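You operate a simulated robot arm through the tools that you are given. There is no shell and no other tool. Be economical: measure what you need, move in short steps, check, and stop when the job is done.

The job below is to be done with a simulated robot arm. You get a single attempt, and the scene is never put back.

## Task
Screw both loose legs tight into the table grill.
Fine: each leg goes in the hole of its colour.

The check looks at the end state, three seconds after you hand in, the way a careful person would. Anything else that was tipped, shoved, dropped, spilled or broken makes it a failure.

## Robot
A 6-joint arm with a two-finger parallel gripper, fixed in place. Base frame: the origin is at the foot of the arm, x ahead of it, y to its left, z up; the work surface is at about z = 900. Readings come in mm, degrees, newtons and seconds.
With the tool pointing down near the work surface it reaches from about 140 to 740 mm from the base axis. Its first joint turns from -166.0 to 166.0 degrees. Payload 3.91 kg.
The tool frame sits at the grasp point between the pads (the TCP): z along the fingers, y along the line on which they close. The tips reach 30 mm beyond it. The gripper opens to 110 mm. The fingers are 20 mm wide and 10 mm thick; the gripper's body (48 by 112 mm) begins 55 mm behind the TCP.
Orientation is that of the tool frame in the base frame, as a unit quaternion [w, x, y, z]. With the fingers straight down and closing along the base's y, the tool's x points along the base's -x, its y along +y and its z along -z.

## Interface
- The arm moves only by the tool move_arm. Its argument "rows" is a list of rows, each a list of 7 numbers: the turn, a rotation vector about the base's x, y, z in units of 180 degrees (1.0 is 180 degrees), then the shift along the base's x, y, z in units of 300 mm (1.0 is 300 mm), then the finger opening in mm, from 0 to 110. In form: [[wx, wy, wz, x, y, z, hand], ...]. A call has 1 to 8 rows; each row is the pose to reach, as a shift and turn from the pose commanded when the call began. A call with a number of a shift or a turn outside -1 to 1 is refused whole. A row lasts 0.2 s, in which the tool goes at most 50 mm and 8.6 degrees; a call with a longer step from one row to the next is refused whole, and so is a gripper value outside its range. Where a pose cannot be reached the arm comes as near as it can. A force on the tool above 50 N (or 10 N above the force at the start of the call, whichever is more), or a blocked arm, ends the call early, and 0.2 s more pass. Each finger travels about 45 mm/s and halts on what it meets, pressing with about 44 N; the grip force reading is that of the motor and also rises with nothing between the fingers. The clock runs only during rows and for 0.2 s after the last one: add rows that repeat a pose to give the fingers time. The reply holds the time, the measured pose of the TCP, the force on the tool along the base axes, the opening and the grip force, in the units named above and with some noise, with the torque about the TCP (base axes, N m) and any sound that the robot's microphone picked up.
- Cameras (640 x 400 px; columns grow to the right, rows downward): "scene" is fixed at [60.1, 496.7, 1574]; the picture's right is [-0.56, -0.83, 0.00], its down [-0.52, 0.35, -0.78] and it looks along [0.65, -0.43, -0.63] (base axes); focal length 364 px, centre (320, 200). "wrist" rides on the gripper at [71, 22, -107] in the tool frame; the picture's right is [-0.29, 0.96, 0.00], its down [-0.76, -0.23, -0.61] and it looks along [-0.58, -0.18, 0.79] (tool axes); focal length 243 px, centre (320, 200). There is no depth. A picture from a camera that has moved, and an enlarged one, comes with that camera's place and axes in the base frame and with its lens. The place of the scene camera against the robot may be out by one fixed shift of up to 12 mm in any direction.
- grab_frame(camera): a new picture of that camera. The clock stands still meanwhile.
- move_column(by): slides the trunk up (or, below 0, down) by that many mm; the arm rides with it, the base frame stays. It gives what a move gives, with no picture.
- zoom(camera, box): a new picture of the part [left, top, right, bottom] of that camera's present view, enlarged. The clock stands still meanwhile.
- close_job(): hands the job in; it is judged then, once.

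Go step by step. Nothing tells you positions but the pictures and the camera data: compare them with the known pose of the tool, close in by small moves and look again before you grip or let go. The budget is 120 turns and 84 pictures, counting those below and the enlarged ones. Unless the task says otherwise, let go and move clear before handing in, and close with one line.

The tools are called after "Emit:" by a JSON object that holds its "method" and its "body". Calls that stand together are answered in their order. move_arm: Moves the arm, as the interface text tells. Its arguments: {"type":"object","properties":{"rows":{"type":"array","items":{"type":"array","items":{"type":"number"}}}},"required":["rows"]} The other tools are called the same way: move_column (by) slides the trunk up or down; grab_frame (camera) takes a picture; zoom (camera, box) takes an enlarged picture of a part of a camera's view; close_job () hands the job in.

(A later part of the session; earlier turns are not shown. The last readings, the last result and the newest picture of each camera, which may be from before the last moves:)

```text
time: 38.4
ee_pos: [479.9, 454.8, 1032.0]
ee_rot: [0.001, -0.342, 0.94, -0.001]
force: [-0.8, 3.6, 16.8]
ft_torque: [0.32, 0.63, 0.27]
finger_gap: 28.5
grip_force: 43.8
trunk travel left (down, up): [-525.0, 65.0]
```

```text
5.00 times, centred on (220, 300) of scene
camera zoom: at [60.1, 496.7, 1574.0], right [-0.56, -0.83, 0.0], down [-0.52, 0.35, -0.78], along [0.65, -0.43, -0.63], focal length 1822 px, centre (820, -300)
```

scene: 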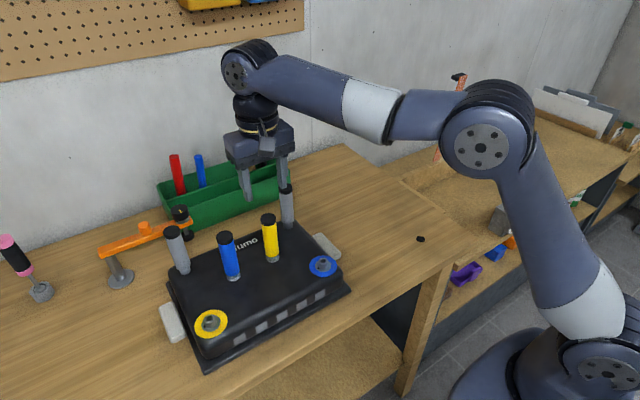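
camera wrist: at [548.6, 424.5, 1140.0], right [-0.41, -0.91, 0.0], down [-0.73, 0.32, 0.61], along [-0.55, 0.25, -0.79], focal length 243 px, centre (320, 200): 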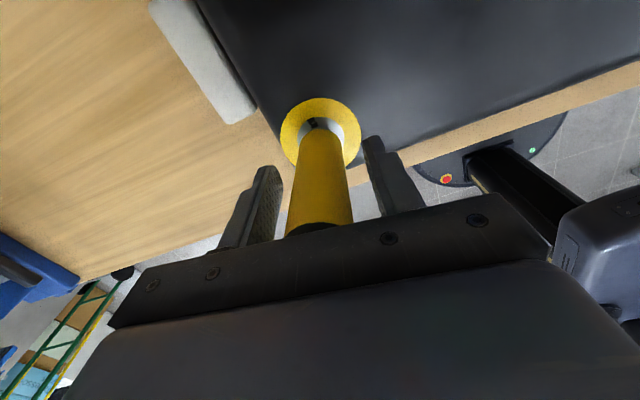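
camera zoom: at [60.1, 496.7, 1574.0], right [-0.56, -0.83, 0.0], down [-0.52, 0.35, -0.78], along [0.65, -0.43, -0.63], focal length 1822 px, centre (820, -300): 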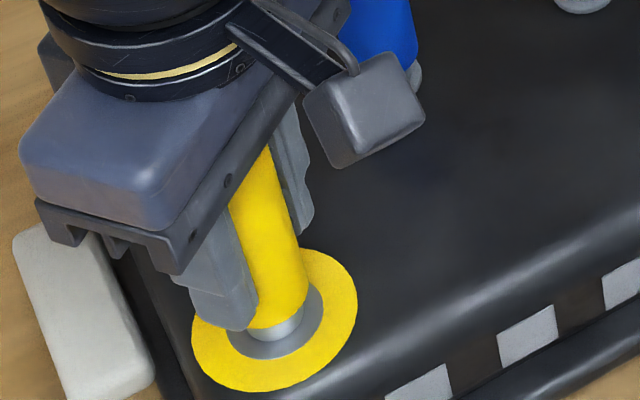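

Upward force is growing, so the pitch is smaller than my feed. I'll keep turning without further feed.

Emit:
{"method": "move_arm", "body": {"rows": [[0, 0, -0.046, 0, 0, 0, 15], [0, 0, -0.092, 0, 0, 0, 15], [0, 0, -0.138, 0, 0, 0, 15], [0, 0, -0.184, 0, 0, 0, 15], [0, 0, -0.23, 0, 0, 0, 15], [0, 0, -0.276, 0, 0, 0, 15], [0, 0, -0.322, 0, 0, 0, 15], [0, 0, -0.368, 0, 0, 0, 15]]}}

Emit:
{"method": "move_arm", "body": {"rows": [[0, 0, -0.046, 0, 0, 0, 15], [0, 0, -0.092, 0, 0, 0, 15], [0, 0, -0.138, 0, 0, 0, 15], [0, 0, -0.184, 0, 0, 0, 15], [0, 0, -0.23, 0, 0, 0, 15], [0, 0, -0.276, 0, 0, 0, 15], [0, 0, -0.322, 0, 0, 0, 15], [0, 0, -0.368, 0, 0, 0, 15]]}}

Emit:
{"method": "zoom", "body": {"camera": "scene", "box": [170, 260, 270, 340]}}

```text
time: 40.2
ee_pos: [479.0, 455.9, 1031.5]
ee_rot: [0.0, 0.226, 0.974, -0.001]
force: [-1.1, 10.4, 23.4]
ft_torque: [0.63, -0.11, 0.46]
finger_gap: 28.8
grip_force: 44.2
trunk travel left (down, up): [-525.0, 65.0]
```

```text
time: 42.0
ee_pos: [480.5, 454.1, 1030.4]
ee_rot: [-0.002, 0.722, 0.692, -0.001]
force: [2.8, 1.9, 24.2]
ft_torque: [0.09, -0.59, 0.54]
finger_gap: 28.7
grip_force: 44.4
trunk travel left (down, up): [-525.0, 65.0]
```

```text
5.00 times, centred on (220, 300) of scene
camera zoom: at [60.1, 496.7, 1574.0], right [-0.56, -0.83, 0.0], down [-0.52, 0.35, -0.78], along [0.65, -0.43, -0.63], focal length 1822 px, centre (820, -300)
```

zoom: 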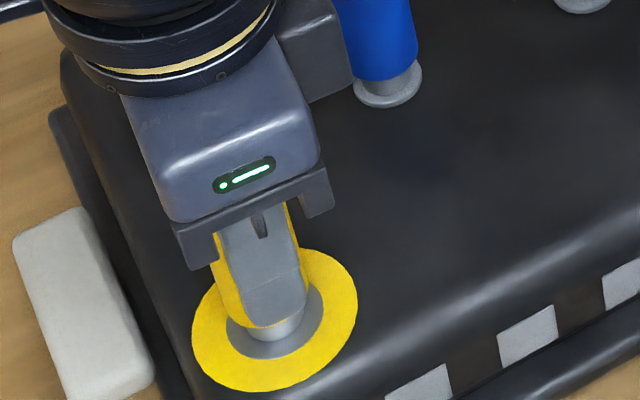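

Emit:
{"method": "move_arm", "body": {"rows": [[0, 0, -0.046, 0, 0, 0, 15], [0, 0, -0.092, 0, 0, 0, 15], [0, 0, -0.138, 0, 0, 0, 15], [0, 0, -0.175, 0, 0, 0, 15]]}}

Emit:
{"method": "move_arm", "body": {"rows": [[0, 0, 0, 0, 0, 0.004, 35], [0, 0, 0, 0, 0, 0.008, 45], [0, 0, 0, 0, 0, 0.008, 54], [0, 0, 0, 0, 0, 0.008, 54]]}}

Emit:
{"method": "grab_frame", "body": {"camera": "wrist"}}

Emit:
{"method": "zoom", "body": {"camera": "scene", "box": [170, 260, 270, 340]}}

```text
time: 43.0
ee_pos: [480.0, 455.1, 1030.2]
ee_rot: [-0.003, 0.883, 0.47, 0.0]
force: [4.1, -0.8, 22.0]
ft_torque: [-0.1, -0.42, 0.56]
finger_gap: 28.5
grip_force: 44.4
trunk travel left (down, up): [-525.0, 65.0]
```

```text
time: 44.0
ee_pos: [479.3, 455.5, 1031.4]
ee_rot: [-0.002, 0.882, 0.472, -0.002]
force: [-0.7, 0.4, 1.2]
ft_torque: [0.02, -0.07, -0.02]
finger_gap: 53.8
grip_force: 0.1
trunk travel left (down, up): [-525.0, 65.0]
```

```text
43 pictures are left
camera wrist: at [538.6, 502.4, 1137.3], right [0.63, -0.77, 0.0], down [-0.61, -0.5, 0.61], along [-0.47, -0.38, -0.79], focal length 243 px, centre (320, 200)
```

wrist: 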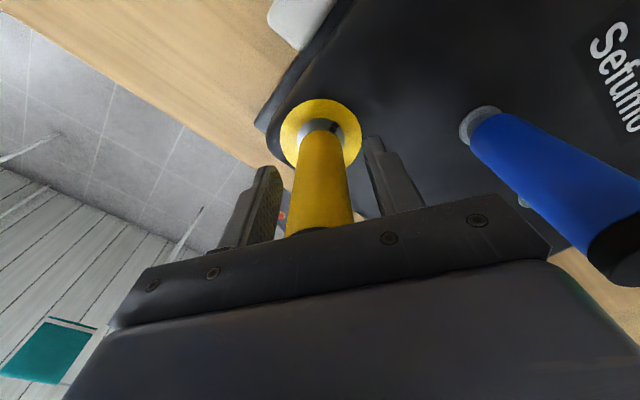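

```text
5.00 times, centred on (220, 300) of scene
camera zoom: at [60.1, 496.7, 1574.0], right [-0.56, -0.83, 0.0], down [-0.52, 0.35, -0.78], along [0.65, -0.43, -0.63], focal length 1822 px, centre (820, -300)
```

zoom: 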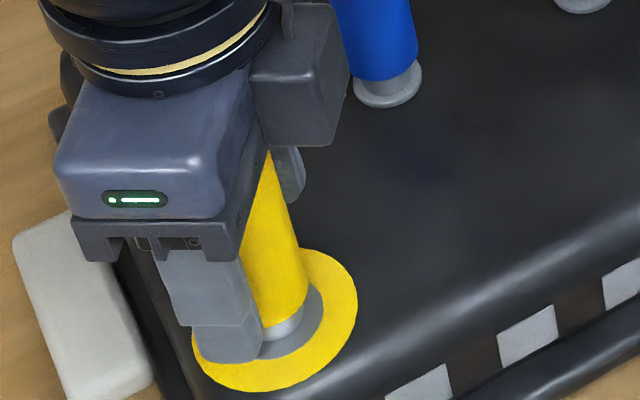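

I'll turn back and take another bite to see whether the torque stalls.

Emit:
{"method": "move_arm", "body": {"rows": [[0, 0, 0.046, 0, 0, 0, 54], [0, 0, 0.092, 0, 0, 0, 54], [0, 0, 0.138, 0, 0, 0, 54], [0, 0, 0.184, 0, 0, 0, 54], [0, 0, 0.23, 0, 0, 0, 54], [0, 0, 0.276, 0, 0, 0, 54], [0, 0, 0.322, 0, 0, 0, 54], [0, 0, 0.368, 0, 0, 0, 54]]}}

Emit:
{"method": "move_arm", "body": {"rows": [[0, 0, 0.046, 0, 0, 0, 54], [0, 0, 0.092, 0, 0, 0, 54], [0, 0, 0.138, 0, 0, 0, 54], [0, 0, 0.184, 0, 0, 0, 54], [0, 0, 0.23, 0, 0, 0, 54], [0, 0, 0.276, 0, 0, 0, 54], [0, 0, 0.322, 0, 0, 0, 54], [0, 0, 0.368, 0, 0, 0, 54]]}}

Emit:
{"method": "move_arm", "body": {"rows": [[0, 0, 0.046, 0, 0, 0, 54], [0, 0, 0.092, 0, 0, 0, 54], [0, 0, 0.138, 0, 0, 0, 54], [0, 0, 0.184, 0, 0, 0, 54], [0, 0, 0.23, 0, 0, 0, 54], [0, 0, 0.276, 0, 0, 0, 54], [0, 0, 0.322, 0, 0, 0, 54], [0, 0, 0.368, 0, 0, 0, 54]]}}

Emit:
{"method": "move_arm", "body": {"rows": [[0, 0, 0, 0, 0, 0, 40], [0, 0, 0, 0, 0, 0, 30], [0, 0, 0, 0, 0, 0, 15], [0, 0, 0, 0, 0, 0, 15], [0, 0, 0, 0, 0, 0, 15]]}}

Emit:
{"method": "zoom", "body": {"camera": "scene", "box": [170, 260, 270, 340]}}

Emit:
{"method": "move_arm", "body": {"rows": [[0, 0, -0.046, 0, 0, 0, 15], [0, 0, -0.092, 0, 0, 0, 15], [0, 0, -0.138, 0, 0, 0, 15], [0, 0, -0.184, 0, 0, 0, 15], [0, 0, -0.23, 0, 0, 0, 15], [0, 0, -0.276, 0, 0, 0, 15], [0, 0, -0.322, 0, 0, 0, 15], [0, 0, -0.368, 0, 0, 0, 15]]}}

```text
time: 45.8
ee_pos: [480.6, 454.0, 1030.8]
ee_rot: [-0.001, 0.48, 0.877, -0.001]
force: [0.7, -1.2, 2.3]
ft_torque: [0.05, -0.01, -0.07]
finger_gap: 54.2
grip_force: 0.1
trunk travel left (down, up): [-525.0, 65.0]
```

```text
time: 47.6
ee_pos: [478.4, 454.5, 1031.8]
ee_rot: [0.0, -0.077, 0.997, -0.003]
force: [-0.6, -0.5, -0.4]
ft_torque: [0.0, -0.01, -0.01]
finger_gap: 53.9
grip_force: 0.1
trunk travel left (down, up): [-525.0, 65.0]
```

```text
time: 49.4
ee_pos: [478.7, 455.4, 1031.8]
ee_rot: [0.0, -0.61, 0.793, -0.002]
force: [-0.1, 0.8, 1.0]
ft_torque: [0.0, 0.05, -0.02]
finger_gap: 54.1
grip_force: 0.1
trunk travel left (down, up): [-525.0, 65.0]
```

```text
time: 50.6
ee_pos: [480.5, 455.2, 1031.2]
ee_rot: [0.0, -0.608, 0.794, -0.002]
force: [-1.6, -0.1, 0.0]
ft_torque: [0.1, 0.59, -0.05]
finger_gap: 28.1
grip_force: 43.9
trunk travel left (down, up): [-525.0, 65.0]
```

```text
5.00 times, centred on (220, 300) of scene
camera zoom: at [60.1, 496.7, 1574.0], right [-0.56, -0.83, 0.0], down [-0.52, 0.35, -0.78], along [0.65, -0.43, -0.63], focal length 1822 px, centre (820, -300)
```

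zoom: 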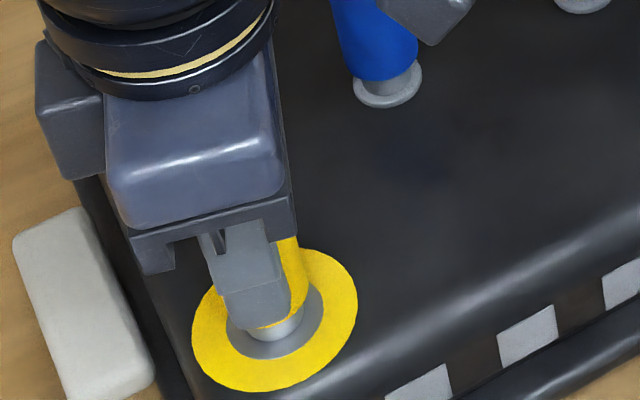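

```text
time: 52.4
ee_pos: [480.0, 455.5, 1031.6]
ee_rot: [0.0, -0.074, 0.997, -0.002]
force: [-1.0, 2.3, -0.6]
ft_torque: [0.59, 0.28, 0.25]
finger_gap: 28.9
grip_force: 44.2
trunk travel left (down, up): [-525.0, 65.0]
```

Emit:
{"method": "move_arm", "body": {"rows": [[0, 0, -0.046, 0, 0, 0, 15], [0, 0, -0.092, 0, 0, 0, 15], [0, 0, -0.138, 0, 0, 0, 15], [0, 0, -0.184, 0, 0, 0, 15], [0, 0, -0.23, 0, 0, 0, 15], [0, 0, -0.276, 0, 0, 0, 15], [0, 0, -0.322, 0, 0, 0, 15]]}}

Emit:
{"method": "move_arm", "body": {"rows": [[0, 0, -0.046, 0, 0, 0, 15], [0, 0, -0.092, 0, 0, 0, 15], [0, 0, -0.138, 0, 0, 0, 15], [0, 0, -0.184, 0, 0, 0, 15], [0, 0, -0.23, 0, 0, 0, 15], [0, 0, -0.276, 0, 0, 0, 15]]}}

```text
time: 54.0
ee_pos: [479.2, 455.5, 1030.6]
ee_rot: [-0.001, 0.418, 0.908, -0.002]
force: [2.4, 3.5, 1.2]
ft_torque: [0.67, -0.41, 0.65]
finger_gap: 28.4
grip_force: 44.0
trunk travel left (down, up): [-525.0, 65.0]
```

```text
time: 55.4
ee_pos: [479.8, 455.9, 1031.7]
ee_rot: [-0.002, 0.761, 0.649, -0.002]
force: [0.4, -1.4, -2.8]
ft_torque: [0.09, -0.7, 0.29]
finger_gap: 28.8
grip_force: 43.8
trunk travel left (down, up): [-525.0, 65.0]
```

The torque is ambiguous. I'll release, rise clear and compare this leg with the fitted grey ones.

Emit:
{"method": "move_arm", "body": {"rows": [[0, 0, 0, 0, 0, 0, 35], [0, 0, 0, 0, 0, 0, 45], [0, 0, 0, 0, 0, 0, 54], [0, 0, 0.046, 0, 0, 0.1, 54], [0, 0, 0.092, 0, 0, 0.2, 54], [0, 0, 0.138, 0, 0, 0.33, 54], [0, 0, 0.184, 0, 0, 0.47, 54], [0, 0, 0.23, 0, 0, 0.6, 54]]}}

Emit:
{"method": "zoom", "body": {"camera": "scene", "box": [150, 210, 310, 330]}}

Emit:
{"method": "zoom", "body": {"camera": "scene", "box": [180, 250, 260, 350]}}

```text
time: 57.2
ee_pos: [484.7, 459.0, 1198.1]
ee_rot: [0.0, 0.481, 0.877, 0.004]
force: [0.2, -0.6, 0.5]
ft_torque: [-0.01, 0.01, -0.04]
finger_gap: 54.3
grip_force: 0.0
out of reach, approached as far as the arm can: row 8
trunk travel left (down, up): [-525.0, 65.0]
```

```text
3.33 times, centred on (230, 270) of scene
camera zoom: at [60.1, 496.7, 1574.0], right [-0.56, -0.83, 0.0], down [-0.52, 0.35, -0.78], along [0.65, -0.43, -0.63], focal length 1215 px, centre (620, -33)
```

zoom: 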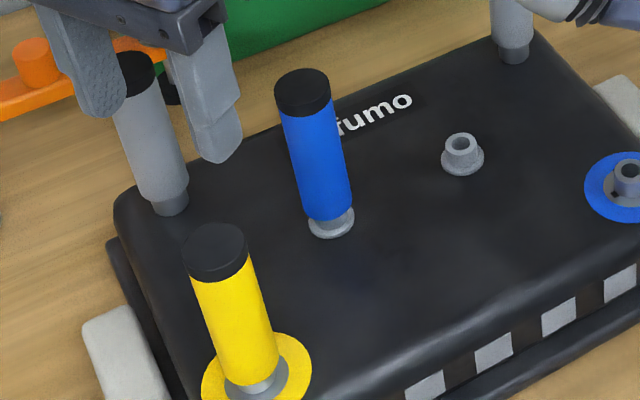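

```text
4.00 times, centred on (220, 300) of scene
camera zoom: at [60.1, 496.7, 1574.0], right [-0.56, -0.83, 0.0], down [-0.52, 0.35, -0.78], along [0.65, -0.43, -0.63], focal length 1458 px, centre (720, -200)
```

zoom: 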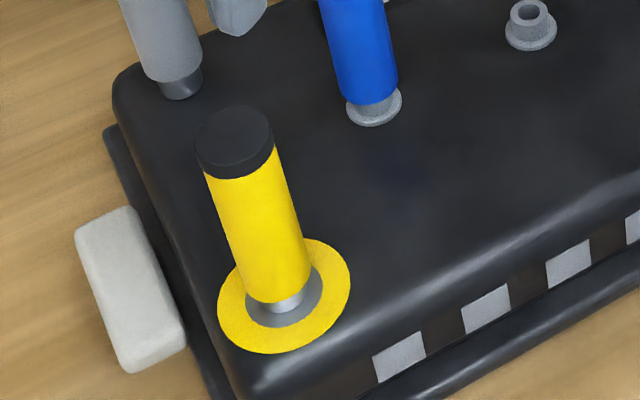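

Emit:
{"method": "zoom", "body": {"camera": "scene", "box": [200, 295, 256, 330]}}

Emit:
{"method": "zoom", "body": {"camera": "scene", "box": [165, 240, 221, 275]}}

```text
11.43 times, centred on (228, 312) of scene
camera zoom: at [60.1, 496.7, 1574.0], right [-0.56, -0.83, 0.0], down [-0.52, 0.35, -0.78], along [0.65, -0.43, -0.63], focal length 4165 px, centre (1371, -1086)
```

zoom: 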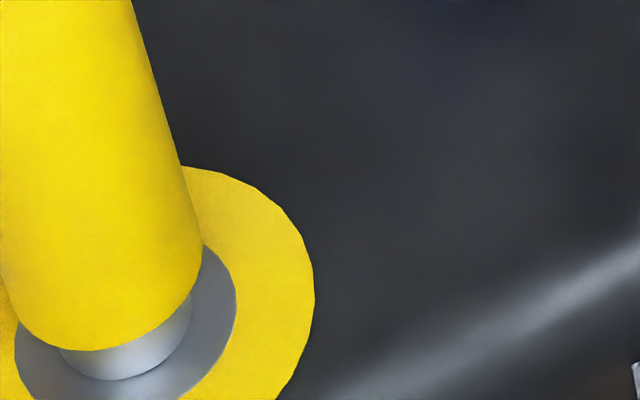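

```text
11.43 times, centred on (193, 258) of scene
camera zoom: at [60.1, 496.7, 1574.0], right [-0.56, -0.83, 0.0], down [-0.52, 0.35, -0.78], along [0.65, -0.43, -0.63], focal length 4165 px, centre (1771, -457)
```

zoom: 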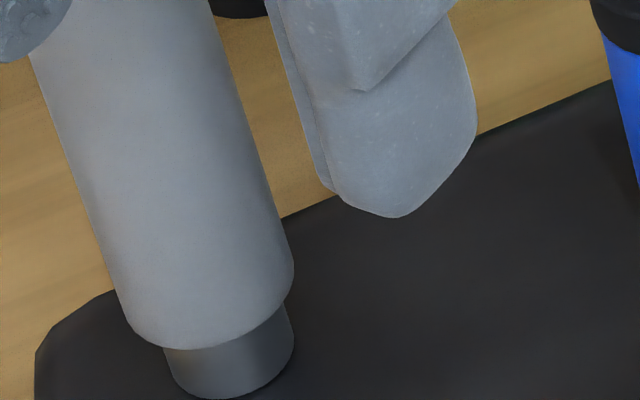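

The yellow leg is vertical and its body sits at the boss top, like the grey ones. I'll come back down to test the thread with a small pull and a last tightening turn.

Emit:
{"method": "move_arm", "body": {"rows": [[0, 0, 0, 0, 0, -0.1, 54], [0, 0, 0, 0, 0, -0.2, 54], [0, 0, 0, 0, 0, -0.2, 54], [0, 0, 0, 0, 0, -0.2, 54]]}}

```text
time: 58.2
ee_pos: [485.8, 456.8, 1137.4]
ee_rot: [-0.001, 0.482, 0.876, -0.001]
force: [0.7, -0.2, -0.1]
ft_torque: [-0.04, 0.0, -0.03]
finger_gap: 54.1
grip_force: 0.1
trunk travel left (down, up): [-525.0, 65.0]
```

Emit:
{"method": "move_arm", "body": {"rows": [[0, 0, 0, -0.0175, -0.006, 0, 54], [0, 0, 0, -0.0175, -0.006, -0.1, 54], [0, 0, 0, -0.0175, -0.006, -0.2, 54], [0, 0, 0, -0.0175, -0.006, -0.3, 54], [0, 0, 0, -0.0175, -0.006, -0.35, 54], [0, 0, 0, -0.0175, -0.006, -0.35, 54]]}}

Emit:
{"method": "grab_frame", "body": {"camera": "wrist"}}

```text
time: 59.6
ee_pos: [478.4, 455.0, 1030.8]
ee_rot: [0.0, 0.482, 0.876, -0.001]
force: [0.0, 0.0, 1.0]
ft_torque: [0.0, -0.02, -0.01]
finger_gap: 53.9
grip_force: 0.1
trunk travel left (down, up): [-525.0, 65.0]
```

```text
36 pictures are left
camera wrist: at [459.9, 527.2, 1137.4], right [0.96, 0.27, 0.0], down [0.22, -0.76, 0.61], along [0.16, -0.59, -0.79], focal length 243 px, centre (320, 200)
```

wrist: 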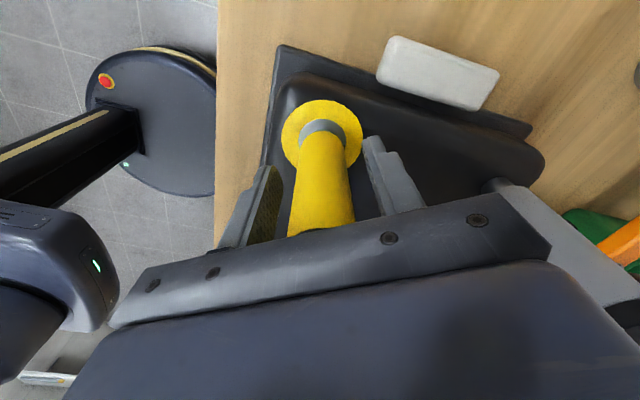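

Emit:
{"method": "move_arm", "body": {"rows": [[0, 0, 0, 0, 0, 0, 40], [0, 0, 0, 0, 0, 0, 30], [0, 0, 0, 0, 0, 0, 15], [0, 0, 0, 0, 0, 0, 15], [0, 0, 0, 0, 0, 0.007, 15], [0, 0, 0, 0, 0, 0.01, 15], [0, 0, 0, 0, 0, 0.01, 15]]}}

Emit:
{"method": "move_arm", "body": {"rows": [[0, 0, -0.04, 0, 0, -0.012, 15], [0, 0, -0.086, 0, 0, -0.012, 15], [0, 0, -0.132, 0, 0, -0.012, 15], [0, 0, -0.178, 0, 0, -0.012, 15]]}}

Emit:
{"method": "move_arm", "body": {"rows": [[0, 0, -0.046, 0, 0, 0, 15], [0, 0, -0.092, 0, 0, 0, 15], [0, 0, -0.138, 0, 0, 0, 15]]}}

```text
time: 61.2
ee_pos: [477.8, 456.7, 1032.7]
ee_rot: [-0.003, 0.482, 0.876, -0.004]
force: [3.3, -2.4, -17.2]
ft_torque: [0.54, -0.15, 0.07]
finger_gap: 28.8
grip_force: 43.9
trunk travel left (down, up): [-525.0, 65.0]
```

```text
time: 62.2
ee_pos: [479.6, 457.1, 1033.0]
ee_rot: [-0.002, 0.706, 0.708, -0.001]
force: [1.6, 1.9, 0.9]
ft_torque: [0.18, -0.55, 0.44]
finger_gap: 28.7
grip_force: 43.8
trunk travel left (down, up): [-525.0, 65.0]
```

```text
time: 63.0
ee_pos: [479.0, 457.1, 1032.0]
ee_rot: [-0.002, 0.842, 0.54, 0.0]
force: [7.7, -0.7, 5.9]
ft_torque: [-0.03, -0.62, 0.65]
finger_gap: 28.2
grip_force: 43.7
trunk travel left (down, up): [-525.0, 65.0]
```

Pulling up with 17 N does not lift the leg. Further turning no longer draws it down and only builds slip torque, so the yellow leg is threaded and seated. I'll release, rise and rotate back while moving over the blue leg.

Emit:
{"method": "move_arm", "body": {"rows": [[0, 0, 0, 0, 0, 0, 35], [0, 0, 0, 0, 0, 0, 45], [0, 0, 0, 0, 0, 0, 56], [0, 0, 0, 0, 0, 0.1, 56], [0, 0, 0, 0, 0, 0.2, 56], [0, 0, 0.046, 0, 0, 0.3, 56], [0, 0, 0.092, 0, 0, 0.38, 56], [0, 0, 0.138, 0, 0, 0.43, 56]]}}

Emit:
{"method": "move_arm", "body": {"rows": [[0, 0, 0.046, 0.03, -0.03, 0, 56], [0, 0, 0.092, 0.06, -0.06, 0, 56], [0, 0, 0.138, 0.09, -0.09, 0, 56], [0, 0, 0.184, 0.12, -0.12, 0, 56], [0, 0, 0.23, 0.15, -0.15, 0, 56], [0, 0, 0.276, 0.18, -0.18, 0, 56], [0, 0, 0.322, 0.21, -0.21, 0, 56], [0, 0, 0.368, 0.24, -0.24, 0, 56]]}}

Emit:
{"method": "move_arm", "body": {"rows": [[0, 0, 0.046, 0, 0, 0, 56], [0, 0, 0.092, 0, 0, 0, 56], [0, 0, 0.138, 0, 0, 0, 56], [0, 0, 0.184, 0, 0, 0, 56], [0, 0, 0.23, 0, 0, 0, 56], [0, 0, 0.276, 0, 0, 0, 56], [0, 0, 0.322, 0, 0, 0, 56], [0, 0, 0.368, 0, 0, 0, 56]]}}

Emit:
{"method": "grab_frame", "body": {"camera": "wrist"}}

```text
time: 64.8
ee_pos: [479.1, 458.7, 1159.9]
ee_rot: [-0.002, 0.704, 0.71, -0.003]
force: [-1.4, 0.4, 0.2]
ft_torque: [-0.01, -0.01, 0.01]
finger_gap: 56.1
grip_force: 0.0
trunk travel left (down, up): [-525.0, 65.0]
```

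```text
time: 66.6
ee_pos: [550.8, 384.6, 1160.6]
ee_rot: [-0.001, 0.202, 0.979, -0.003]
force: [0.0, -0.1, 0.3]
ft_torque: [0.01, -0.02, 0.03]
finger_gap: 55.5
grip_force: 0.1
trunk travel left (down, up): [-525.0, 65.0]
```

```text
time: 68.4
ee_pos: [551.2, 384.9, 1161.9]
ee_rot: [0.001, -0.367, 0.93, -0.003]
force: [-0.8, 0.5, 0.0]
ft_torque: [0.03, -0.02, -0.01]
finger_gap: 55.9
grip_force: 0.0
trunk travel left (down, up): [-525.0, 65.0]
```

```text
35 pictures are left
camera wrist: at [484.5, 353.1, 1267.5], right [-0.44, 0.9, 0.0], down [0.71, 0.35, 0.61], along [0.55, 0.26, -0.79], focal length 243 px, centre (320, 200)
```

wrist: 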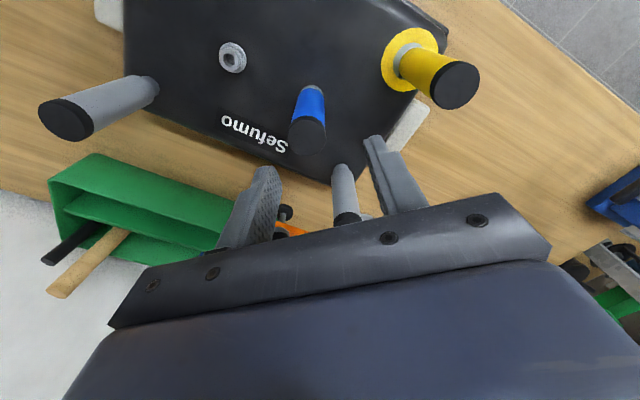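

Emit:
{"method": "move_arm", "body": {"rows": [[0, 0, 0.045, 0.01, -0.01, 0, 56], [0, 0, 0.09, 0.03, -0.033, 0, 56], [0, 0, 0.135, 0.03, -0.033, 0, 56], [0, 0, 0.18, 0.03, -0.033, 0, 56], [0, 0, 0.225, 0.03, -0.033, 0, 56], [0, 0, 0.261, 0.03, -0.033, 0, 56], [0, 0, 0.261, 0.03, -0.033, 0, 56]]}}

Emit:
{"method": "zoom", "body": {"camera": "wrist", "box": [240, 60, 400, 160]}}

Emit:
{"method": "zoom", "body": {"camera": "scene", "box": [160, 170, 320, 270]}}

```text
time: 70.0
ee_pos: [559.0, 375.6, 1162.4]
ee_rot: [0.0, -0.707, 0.707, -0.002]
force: [-0.8, -0.5, 0.2]
ft_torque: [-0.03, 0.03, -0.04]
finger_gap: 56.0
grip_force: 0.1
trunk travel left (down, up): [-525.0, 65.0]
```

```text
4.00 times, centred on (320, 110) of wrist
camera zoom: at [537.6, 304.7, 1267.9], right [-0.96, 0.29, 0.0], down [0.23, 0.76, 0.61], along [0.18, 0.58, -0.79], focal length 970 px, centre (320, 560)
```

zoom: 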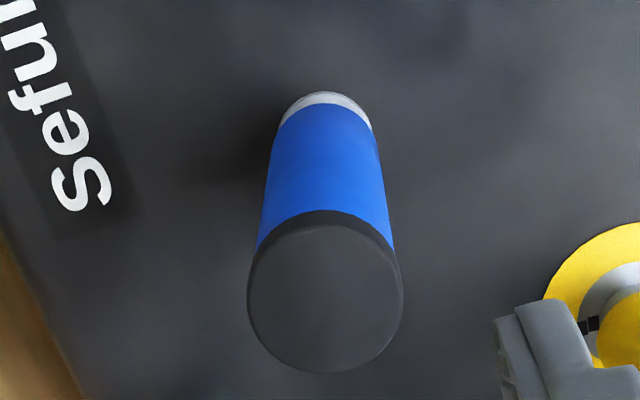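

```text
4.00 times, centred on (240, 220) of scene
camera zoom: at [60.1, 496.7, 1574.0], right [-0.56, -0.83, 0.0], down [-0.52, 0.35, -0.78], along [0.65, -0.43, -0.63], focal length 1458 px, centre (640, 120)
```

zoom: 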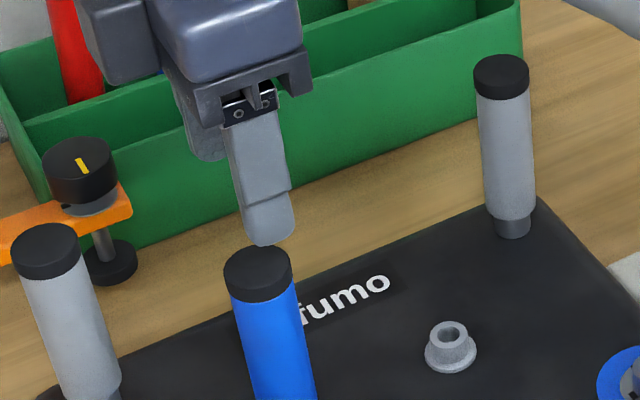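

The blue leg is within about 1–2 mm of the tool axis. I'll nudge and descend.

Emit:
{"method": "move_arm", "body": {"rows": [[0, 0, 0, -0.001, 0.004, -0.1, 58], [0, 0, 0, -0.001, 0.004, -0.2, 58], [0, 0, 0, -0.001, 0.004, -0.3, 58], [0, 0, 0, -0.001, 0.004, -0.385, 58], [0, 0, 0, -0.001, 0.004, -0.385, 58], [0, 0, 0, -0.001, 0.004, -0.385, 58]]}}

Emit:
{"method": "grab_frame", "body": {"camera": "wrist"}}

```text
time: 71.4
ee_pos: [559.1, 377.8, 1045.0]
ee_rot: [0.001, -0.706, 0.708, -0.002]
force: [0.8, 0.0, -0.3]
ft_torque: [0.02, 0.0, -0.01]
finger_gap: 58.1
grip_force: 0.1
trunk travel left (down, up): [-525.0, 65.0]
```

```text
32 pictures are left
camera wrist: at [537.9, 306.5, 1151.4], right [-0.96, 0.29, 0.0], down [0.23, 0.76, 0.61], along [0.18, 0.58, -0.79], focal length 243 px, centre (320, 200)
```

wrist: 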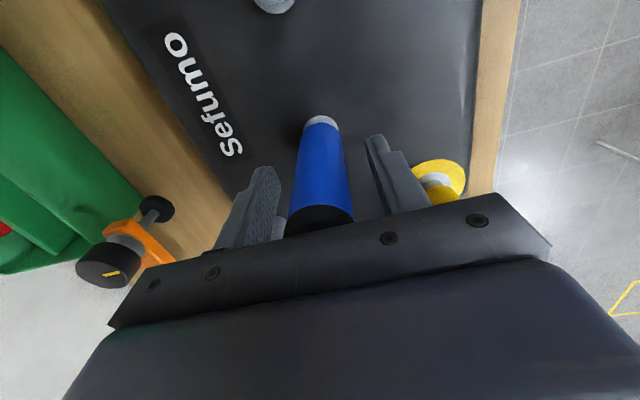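

Emit:
{"method": "move_arm", "body": {"rows": [[0, 0, 0, 0, 0, 0, 45], [0, 0, 0, 0, 0, 0, 36], [0, 0, 0, 0, 0, 0, 25], [0, 0, 0, 0, 0, 0, 15], [0, 0, 0, 0, 0, 0, 15]]}}

Emit:
{"method": "move_arm", "body": {"rows": [[0, 0, 0, 0, 0, 0.02, 15], [0, 0, 0, 0, 0, 0.06, 15], [0, 0, 0, 0, 0, 0.13, 15], [0, 0, 0, 0, 0, 0.23, 15], [0, 0, 0, 0, 0, 0.33, 15], [0, 0, 0, 0, 0, 0.4, 15], [0, 0, 0, 0, 0, 0.4, 15]]}}

Emit:
{"method": "zoom", "body": {"camera": "wrist", "box": [260, 60, 380, 135]}}

```text
time: 72.6
ee_pos: [557.5, 377.1, 1045.0]
ee_rot: [0.0, -0.707, 0.707, -0.002]
force: [-5.0, -0.3, 0.3]
ft_torque: [0.02, 0.78, -0.02]
finger_gap: 28.9
grip_force: 44.4
trunk travel left (down, up): [-525.0, 65.0]
```

```text
time: 74.2
ee_pos: [557.7, 378.0, 1163.8]
ee_rot: [0.001, -0.707, 0.708, -0.002]
force: [-0.2, -0.6, -0.6]
ft_torque: [0.04, 0.03, 0.01]
finger_gap: 28.8
grip_force: 44.2
trunk travel left (down, up): [-525.0, 65.0]
```

```text
5.33 times, centred on (320, 98) of wrist
camera zoom: at [537.1, 307.1, 1271.1], right [-0.96, 0.29, 0.0], down [0.23, 0.76, 0.61], along [0.18, 0.58, -0.79], focal length 1294 px, centre (320, 747)
```

zoom: 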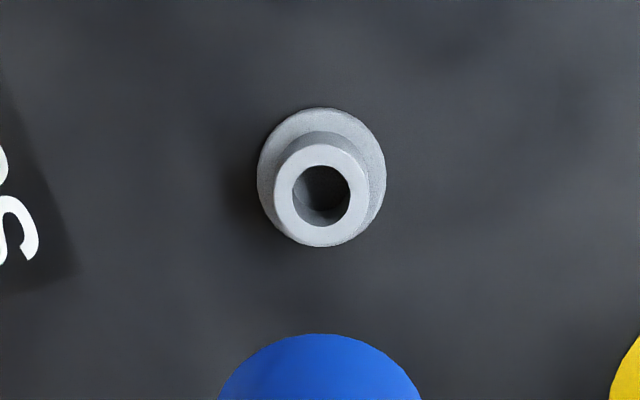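

The blue leg is lifted out of its holder. I'll move over the blue hole, keeping this height.

Emit:
{"method": "move_arm", "body": {"rows": [[0, 0, 0, -0.06, -0.1, 0, 15], [0, 0, 0, -0.12, -0.22, 0, 15], [0, 0, 0, -0.18, -0.34, 0, 15], [0, 0, 0, -0.23, -0.46, 0, 15], [0, 0, 0, -0.257, -0.57, 0, 15], [0, 0, 0, -0.257, -0.57, 0, 15], [0, 0, 0, -0.257, -0.57, 0, 15]]}}

Emit:
{"method": "zoom", "body": {"camera": "wrist", "box": [260, 60, 380, 135]}}

Emit:
{"method": "zoom", "body": {"camera": "scene", "box": [260, 200, 360, 300]}}

```text
time: 75.8
ee_pos: [484.4, 208.1, 1164.5]
ee_rot: [0.001, -0.706, 0.708, -0.001]
force: [-0.5, 0.4, -0.8]
ft_torque: [0.04, -0.03, -0.01]
finger_gap: 28.8
grip_force: 44.1
trunk travel left (down, up): [-525.0, 65.0]
```

```text
5.33 times, centred on (320, 98) of wrist
camera zoom: at [463.2, 137.1, 1271.4], right [-0.96, 0.29, 0.0], down [0.23, 0.76, 0.61], along [0.18, 0.58, -0.79], focal length 1294 px, centre (320, 747)
```

zoom: 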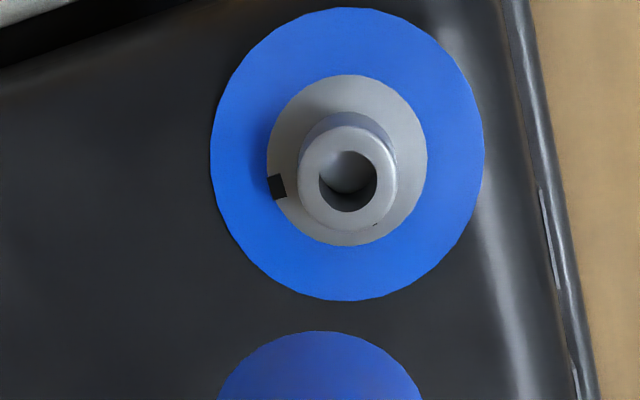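

```text
4.00 times, centred on (310, 250) of scene
camera zoom: at [60.1, 496.7, 1574.0], right [-0.56, -0.83, 0.0], down [-0.52, 0.35, -0.78], along [0.65, -0.43, -0.63], focal length 1458 px, centre (360, 0)
```

zoom: 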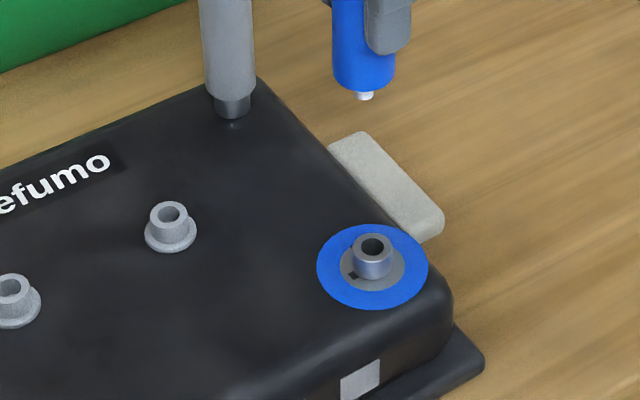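

The hole is about (-7, -1.2) mm from the leg axis. I'll correct and descend 80 mm.

Emit:
{"method": "move_arm", "body": {"rows": [[0, 0, 0, -0.0233, -0.004, -0.06, 15], [0, 0, 0, -0.0233, -0.004, -0.13, 15], [0, 0, 0, -0.0233, -0.004, -0.2, 15], [0, 0, 0, -0.0233, -0.004, -0.267, 15], [0, 0, 0, -0.0233, -0.004, -0.267, 15], [0, 0, 0, -0.0233, -0.004, -0.267, 15]]}}

Emit:
{"method": "zoom", "body": {"camera": "wrist", "box": [260, 70, 380, 145]}}

Emit:
{"method": "zoom", "body": {"camera": "scene", "box": [280, 230, 360, 280]}}

```text
time: 77.2
ee_pos: [476.2, 205.6, 1086.4]
ee_rot: [0.001, -0.707, 0.708, -0.002]
force: [0.3, 0.2, -0.3]
ft_torque: [-0.02, -0.01, 0.03]
finger_gap: 29.0
grip_force: 43.7
trunk travel left (down, up): [-525.0, 65.0]
```

```text
5.33 times, centred on (320, 108) of wrist
camera zoom: at [454.9, 133.8, 1192.3], right [-0.96, 0.29, 0.0], down [0.23, 0.76, 0.61], along [0.18, 0.58, -0.79], focal length 1294 px, centre (320, 693)
```

zoom: 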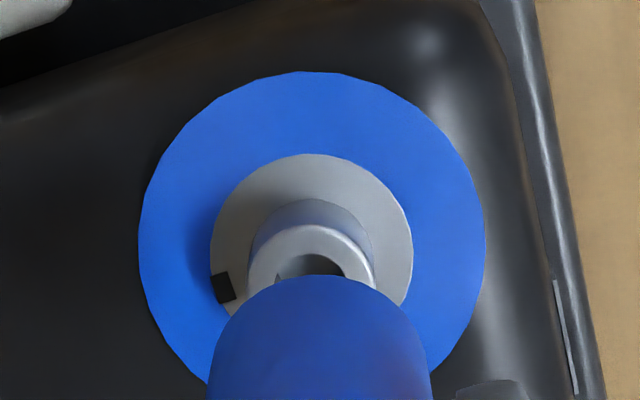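

```text
8.00 times, centred on (320, 255) of scene
camera zoom: at [60.1, 496.7, 1574.0], right [-0.56, -0.83, 0.0], down [-0.52, 0.35, -0.78], along [0.65, -0.43, -0.63], focal length 2916 px, centre (320, -240)
```

zoom: 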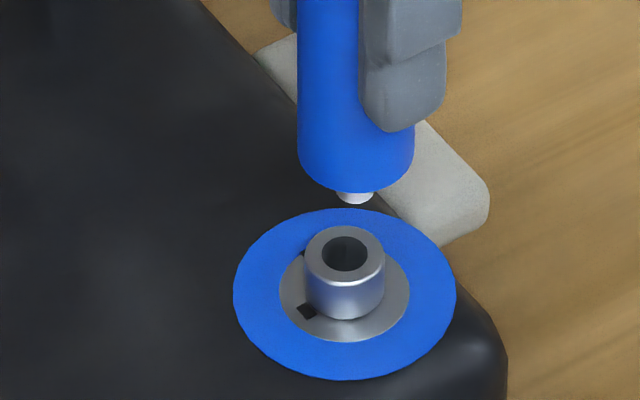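

Both views say the leg needs about (+2.1, +2.2) mm. I'll correct, drop 8 mm and recheck.

Emit:
{"method": "move_arm", "body": {"rows": [[0, 0, 0, 0.007, 0.0073, 0, 15], [0, 0, 0, 0.007, 0.0073, -0.015, 15], [0, 0, 0, 0.007, 0.0073, -0.027, 15], [0, 0, 0, 0.007, 0.0073, -0.027, 15], [0, 0, 0, 0.007, 0.0073, -0.027, 15]]}}

Emit:
{"method": "zoom", "body": {"camera": "wrist", "box": [260, 70, 380, 145]}}

Emit:
{"method": "zoom", "body": {"camera": "scene", "box": [280, 230, 360, 280]}}

```text
time: 78.4
ee_pos: [476.4, 207.2, 1077.4]
ee_rot: [0.002, -0.707, 0.707, -0.002]
force: [0.6, 0.7, -0.7]
ft_torque: [-0.01, -0.04, 0.02]
finger_gap: 28.8
grip_force: 43.9
trunk travel left (down, up): [-525.0, 65.0]
```

```text
5.33 times, centred on (320, 108) of wrist
camera zoom: at [455.8, 135.3, 1184.1], right [-0.96, 0.29, 0.0], down [0.23, 0.76, 0.61], along [0.18, 0.58, -0.79], focal length 1294 px, centre (320, 693)
```

zoom: 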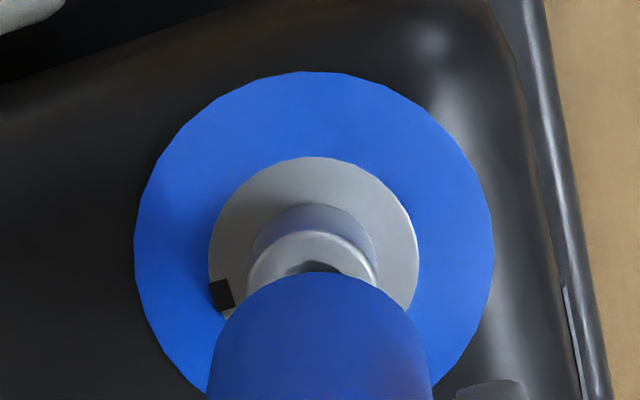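

```text
8.00 times, centred on (320, 255) of scene
camera zoom: at [60.1, 496.7, 1574.0], right [-0.56, -0.83, 0.0], down [-0.52, 0.35, -0.78], along [0.65, -0.43, -0.63], focal length 2916 px, centre (320, -240)
```

zoom: 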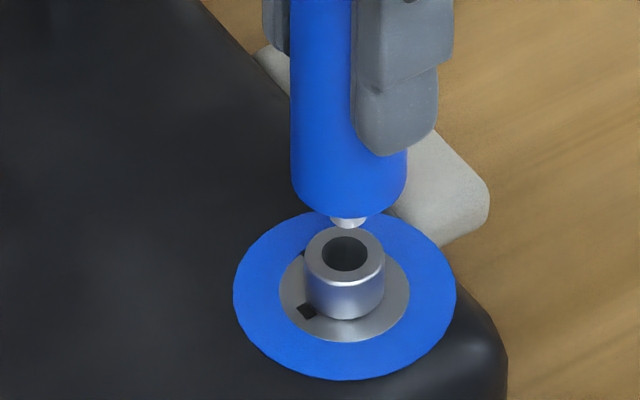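

Emit:
{"method": "move_arm", "body": {"rows": [[0, 0, 0, 0.0042, 0.0025, 0, 15], [0, 0, 0, 0.0042, 0.0025, -0.015, 15], [0, 0, 0, 0.0042, 0.0025, -0.027, 15], [0, 0, 0, 0.0042, 0.0025, -0.027, 15], [0, 0, 0, 0.0042, 0.0025, -0.027, 15]]}}

Emit:
{"method": "zoom", "body": {"camera": "wrist", "box": [260, 70, 380, 145]}}

Emit:
{"method": "zoom", "body": {"camera": "scene", "box": [280, 230, 360, 280]}}

```text
time: 79.6
ee_pos: [477.8, 207.1, 1068.4]
ee_rot: [0.002, -0.707, 0.708, -0.002]
force: [0.2, -0.3, -1.4]
ft_torque: [-0.03, 0.02, -0.01]
finger_gap: 28.8
grip_force: 44.5
trunk travel left (down, up): [-525.0, 65.0]
```

```text
5.33 times, centred on (320, 108) of wrist
camera zoom: at [456.7, 136.5, 1175.5], right [-0.96, 0.29, 0.0], down [0.23, 0.76, 0.61], along [0.18, 0.58, -0.79], focal length 1294 px, centre (320, 693)
```

zoom: 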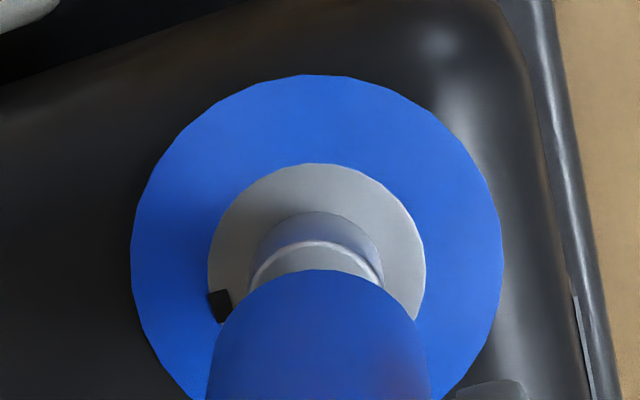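

```text
8.00 times, centred on (320, 255) of scene
camera zoom: at [60.1, 496.7, 1574.0], right [-0.56, -0.83, 0.0], down [-0.52, 0.35, -0.78], along [0.65, -0.43, -0.63], focal length 2916 px, centre (320, -240)
```

zoom: 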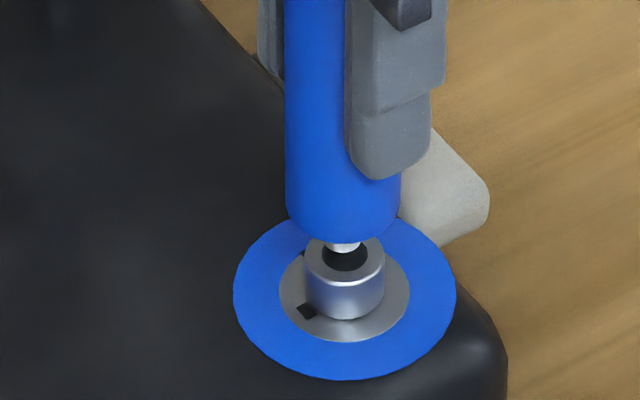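

Lined up. I'll descend slowly to contact.

Emit:
{"method": "move_arm", "body": {"rows": [[0, 0, 0, 0.0013, -0.001, -0.01, 15], [0, 0, 0, 0.0013, -0.001, -0.02, 15], [0, 0, 0, 0.0013, -0.001, -0.03, 15], [0, 0, 0, 0.0013, -0.001, -0.04, 15], [0, 0, 0, 0.0013, -0.001, -0.05, 15], [0, 0, 0, 0.0013, -0.001, -0.06, 15], [0, 0, 0, 0.0013, -0.001, -0.07, 15], [0, 0, 0, 0.0013, -0.001, -0.078, 15]]}}

Emit:
{"method": "zoom", "body": {"camera": "scene", "box": [280, 230, 360, 280]}}

```text
time: 81.4
ee_pos: [477.9, 207.4, 1047.6]
ee_rot: [0.004, -0.706, 0.708, -0.003]
force: [-1.2, -2.2, 34.9]
ft_torque: [0.03, 1.09, 0.0]
finger_gap: 29.0
grip_force: 43.7
trunk travel left (down, up): [-525.0, 65.0]
```

```text
8.00 times, centred on (320, 255) of scene
camera zoom: at [60.1, 496.7, 1574.0], right [-0.56, -0.83, 0.0], down [-0.52, 0.35, -0.78], along [0.65, -0.43, -0.63], focal length 2916 px, centre (320, -240)
```

zoom: 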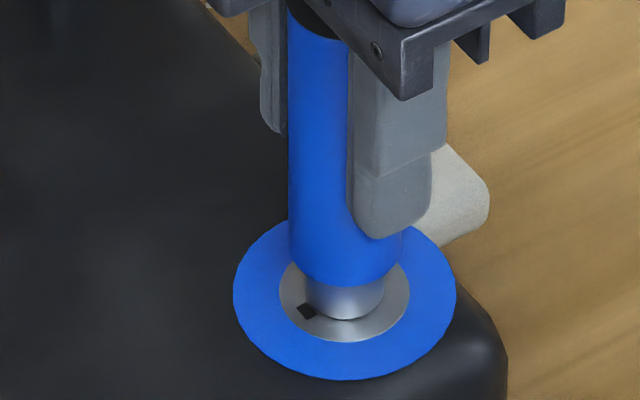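

Contact at z of about 1047, like the yellow leg. I'll ease the pressure and start turning clockwise.

Emit:
{"method": "move_arm", "body": {"rows": [[0, 0, 0, 0, 0, 0.006, 15], [0, 0, -0.046, 0, 0, 0.006, 15], [0, 0, -0.092, 0, 0, 0.006, 15], [0, 0, -0.138, 0, 0, 0.005, 15], [0, 0, -0.184, 0, 0, 0.004, 15], [0, 0, -0.23, 0, 0, 0.003, 15], [0, 0, -0.276, 0, 0, 0.002, 15], [0, 0, -0.322, 0, 0, 0.001, 15]]}}

Emit:
{"method": "move_arm", "body": {"rows": [[0, 0, -0.046, 0, 0, -0.001, 15], [0, 0, -0.092, 0, 0, -0.002, 15], [0, 0, -0.138, 0, 0, -0.003, 15], [0, 0, -0.184, 0, 0, -0.004, 15], [0, 0, -0.23, 0, 0, -0.005, 15], [0, 0, -0.276, 0, 0, -0.006, 15], [0, 0, -0.322, 0, 0, -0.007, 15]]}}

Emit:
{"method": "zoom", "body": {"camera": "scene", "box": [280, 200, 360, 280]}}

```text
time: 83.2
ee_pos: [479.2, 206.8, 1044.7]
ee_rot: [-0.002, -0.273, 0.962, -0.002]
force: [6.5, 4.6, -7.7]
ft_torque: [0.88, -0.16, 0.0]
finger_gap: 28.6
grip_force: 44.1
trunk travel left (down, up): [-525.0, 65.0]
```

```text
time: 84.8
ee_pos: [479.2, 205.5, 1043.7]
ee_rot: [-0.001, 0.227, 0.974, -0.001]
force: [0.2, -4.9, 5.1]
ft_torque: [0.17, 0.02, 0.88]
finger_gap: 28.3
grip_force: 43.7
trunk travel left (down, up): [-525.0, 65.0]
```

```text
5.00 times, centred on (320, 240) of scene
camera zoom: at [60.1, 496.7, 1574.0], right [-0.56, -0.83, 0.0], down [-0.52, 0.35, -0.78], along [0.65, -0.43, -0.63], focal length 1822 px, centre (320, 0)
```

zoom: 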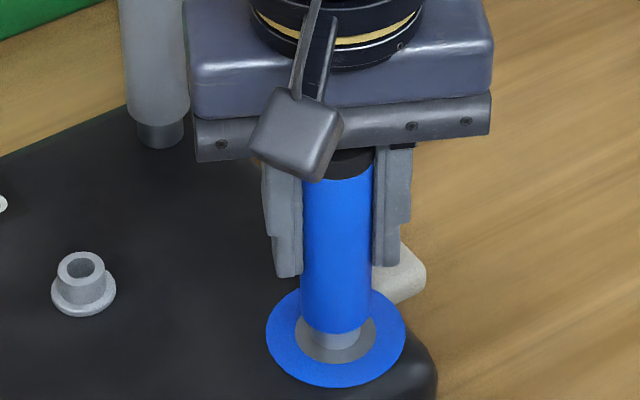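

Emit:
{"method": "move_arm", "body": {"rows": [[0, 0, -0.046, 0, 0, -0.001, 15], [0, 0, -0.092, 0, 0, -0.002, 15], [0, 0, -0.138, 0, 0, -0.003, 15], [0, 0, -0.184, 0, 0, -0.004, 15], [0, 0, -0.23, 0, 0, -0.005, 15], [0, 0, -0.276, 0, 0, -0.006, 15], [0, 0, -0.322, 0, 0, -0.007, 15]]}}

Emit:
{"method": "move_arm", "body": {"rows": [[0, 0, -0.046, 0, 0, -0.001, 15], [0, 0, -0.092, 0, 0, -0.002, 15], [0, 0, -0.138, 0, 0, -0.002, 15], [0, 0, -0.184, 0, 0, -0.003, 15], [0, 0, -0.23, 0, 0, -0.003, 15], [0, 0, -0.276, 0, 0, -0.003, 15]]}}

Emit:
{"method": "zoom", "body": {"camera": "scene", "box": [280, 200, 360, 280]}}

```text
time: 86.4
ee_pos: [478.7, 206.9, 1041.8]
ee_rot: [-0.001, 0.671, 0.742, -0.001]
force: [-2.3, -1.1, 5.1]
ft_torque: [0.22, -0.51, 0.08]
finger_gap: 28.7
grip_force: 44.1
trunk travel left (down, up): [-525.0, 65.0]
```

```text
time: 87.8
ee_pos: [479.6, 206.7, 1041.5]
ee_rot: [-0.001, 0.92, 0.392, 0.0]
force: [6.7, -2.5, 1.0]
ft_torque: [-0.22, -0.62, 0.85]
finger_gap: 27.9
grip_force: 44.2
trunk travel left (down, up): [-525.0, 65.0]
```

```text
5.00 times, centred on (320, 240) of scene
camera zoom: at [60.1, 496.7, 1574.0], right [-0.56, -0.83, 0.0], down [-0.52, 0.35, -0.78], along [0.65, -0.43, -0.63], focal length 1822 px, centre (320, 0)
```

zoom: 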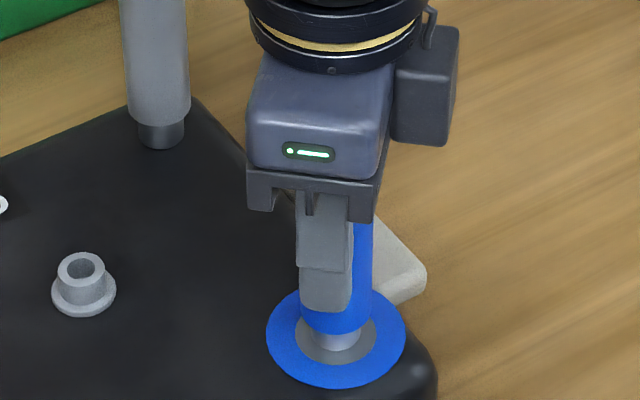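

It advances with thread torque. I'll release, turn back and regrip for the next bite.

Emit:
{"method": "move_arm", "body": {"rows": [[0, 0, 0, 0, 0, 0, 35], [0, 0, 0, 0, 0, 0, 45], [0, 0, 0, 0, 0, 0, 54], [0, 0, 0, 0, 0, 0, 54]]}}

Emit:
{"method": "move_arm", "body": {"rows": [[0, 0, 0.046, 0, 0, 0, 54], [0, 0, 0.092, 0, 0, 0, 54], [0, 0, 0.138, 0, 0, 0, 54], [0, 0, 0.184, 0, 0, 0, 54], [0, 0, 0.23, 0, 0, 0, 54], [0, 0, 0.276, 0, 0, 0, 54], [0, 0, 0.322, 0, 0, 0, 54], [0, 0, 0.368, 0, 0, 0, 54]]}}

Emit:
{"method": "move_arm", "body": {"rows": [[0, 0, 0.046, 0, 0, 0, 54], [0, 0, 0.092, 0, 0, 0, 54], [0, 0, 0.138, 0, 0, 0, 54], [0, 0, 0.184, 0, 0, 0, 54], [0, 0, 0.23, 0, 0, 0, 54], [0, 0, 0.276, 0, 0, 0, 54], [0, 0, 0.322, 0, 0, 0, 54], [0, 0, 0.368, 0, 0, 0, 54]]}}

Emit:
{"method": "move_arm", "body": {"rows": [[0, 0, 0.046, 0, 0, 0, 54], [0, 0, 0.092, 0, 0, 0, 54], [0, 0, 0.138, 0, 0, 0, 54], [0, 0, 0.184, 0, 0, 0, 54], [0, 0, 0.23, 0, 0, 0, 54], [0, 0, 0.276, 0, 0, 0, 54], [0, 0, 0.322, 0, 0, 0, 54], [0, 0, 0.368, 0, 0, 0, 54]]}}

Emit:
{"method": "move_arm", "body": {"rows": [[0, 0, 0.046, 0, 0, 0, 54], [0, 0, 0.092, 0, 0, 0, 54], [0, 0, 0.138, 0, 0, 0, 54], [0, 0, 0.184, 0, 0, 0, 54], [0, 0, 0.23, 0, 0, 0, 54], [0, 0, 0.276, 0, 0, 0, 54], [0, 0, 0.322, 0, 0, 0, 54], [0, 0, 0.368, 0, 0, 0, 54]]}}

Emit:
{"method": "grab_frame", "body": {"camera": "wrist"}}

```text
time: 88.8
ee_pos: [478.2, 208.7, 1041.6]
ee_rot: [-0.002, 0.919, 0.394, -0.001]
force: [0.3, 0.2, -0.7]
ft_torque: [-0.03, 0.0, 0.02]
finger_gap: 54.1
grip_force: 0.1
trunk travel left (down, up): [-525.0, 65.0]
```

```text
time: 90.6
ee_pos: [478.2, 208.0, 1039.8]
ee_rot: [-0.001, 0.554, 0.832, -0.002]
force: [-0.6, 0.3, 0.1]
ft_torque: [0.01, -0.02, 0.01]
finger_gap: 54.2
grip_force: 0.0
trunk travel left (down, up): [-525.0, 65.0]
```

```text
time: 92.4
ee_pos: [479.4, 206.4, 1040.5]
ee_rot: [0.0, 0.009, 1.0, -0.003]
force: [-0.4, -0.1, -0.5]
ft_torque: [0.0, -0.03, -0.05]
finger_gap: 53.9
grip_force: 0.0
trunk travel left (down, up): [-525.0, 65.0]
```

```text
time: 94.2
ee_pos: [477.9, 207.4, 1041.4]
ee_rot: [0.002, -0.539, 0.842, -0.002]
force: [1.3, 0.7, -0.4]
ft_torque: [0.01, 0.01, -0.02]
finger_gap: 54.2
grip_force: 0.1
trunk travel left (down, up): [-525.0, 65.0]
```

```text
time: 96.0
ee_pos: [479.3, 207.8, 1041.0]
ee_rot: [-0.003, 0.912, -0.411, 0.001]
force: [0.0, -0.6, -1.0]
ft_torque: [-0.01, 0.0, 0.02]
finger_gap: 54.1
grip_force: 0.0
trunk travel left (down, up): [-525.0, 65.0]
```

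```text
19 pictures are left
camera wrist: at [510.4, 139.2, 1147.3], right [-0.91, -0.42, 0.0], down [-0.33, 0.72, 0.61], along [-0.25, 0.55, -0.79], focal length 243 px, centre (320, 200)
```

wrist: 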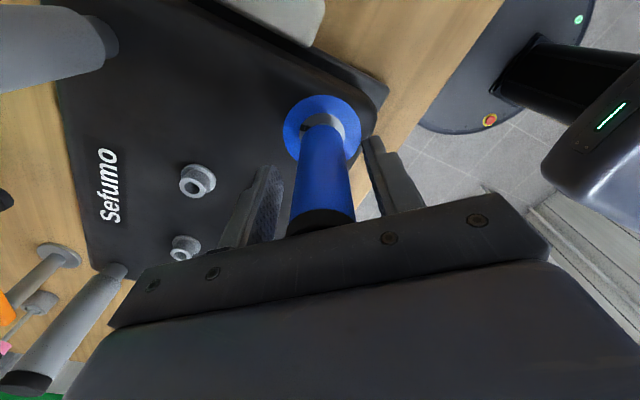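

Emit:
{"method": "move_arm", "body": {"rows": [[0, 0, 0, 0, 0, 0, 40], [0, 0, 0, 0, 0, 0, 30], [0, 0, 0, 0, 0, 0, 15], [0, 0, 0, 0, 0, 0, 15], [0, 0, 0, 0, 0, 0, 15]]}}

Emit:
{"method": "move_arm", "body": {"rows": [[0, 0, -0.046, 0, 0, -0.001, 15], [0, 0, -0.092, 0, 0, -0.002, 15], [0, 0, -0.138, 0, 0, -0.003, 15], [0, 0, -0.184, 0, 0, -0.004, 15], [0, 0, -0.23, 0, 0, -0.005, 15], [0, 0, -0.276, 0, 0, -0.006, 15], [0, 0, -0.322, 0, 0, -0.006, 15], [0, 0, -0.368, 0, 0, -0.006, 15]]}}

Emit:
{"method": "move_arm", "body": {"rows": [[0, 0, -0.046, 0, 0, -0.001, 15], [0, 0, -0.092, 0, 0, -0.002, 15], [0, 0, -0.138, 0, 0, -0.003, 15], [0, 0, -0.184, 0, 0, -0.004, 15], [0, 0, -0.23, 0, 0, -0.005, 15], [0, 0, -0.276, 0, 0, -0.006, 15], [0, 0, -0.322, 0, 0, -0.006, 15], [0, 0, -0.368, 0, 0, -0.006, 15]]}}

```text
time: 97.2
ee_pos: [477.7, 205.9, 1041.1]
ee_rot: [-0.002, 0.911, -0.413, 0.001]
force: [-6.6, -5.6, -0.6]
ft_torque: [-0.68, 0.72, -0.05]
finger_gap: 28.6
grip_force: 43.7
trunk travel left (down, up): [-525.0, 65.0]
```

```text
time: 99.0
ee_pos: [478.2, 206.6, 1039.4]
ee_rot: [0.0, -0.537, 0.844, -0.002]
force: [-4.1, 0.7, 1.2]
ft_torque: [-0.06, 0.54, 0.26]
finger_gap: 28.8
grip_force: 43.8
trunk travel left (down, up): [-525.0, 65.0]
```

```text
time: 100.8
ee_pos: [478.9, 207.9, 1037.8]
ee_rot: [0.0, 0.012, 1.0, -0.002]
force: [0.4, -1.2, 1.2]
ft_torque: [0.12, 0.04, 0.37]
finger_gap: 28.7
grip_force: 43.9
trunk travel left (down, up): [-525.0, 65.0]
```

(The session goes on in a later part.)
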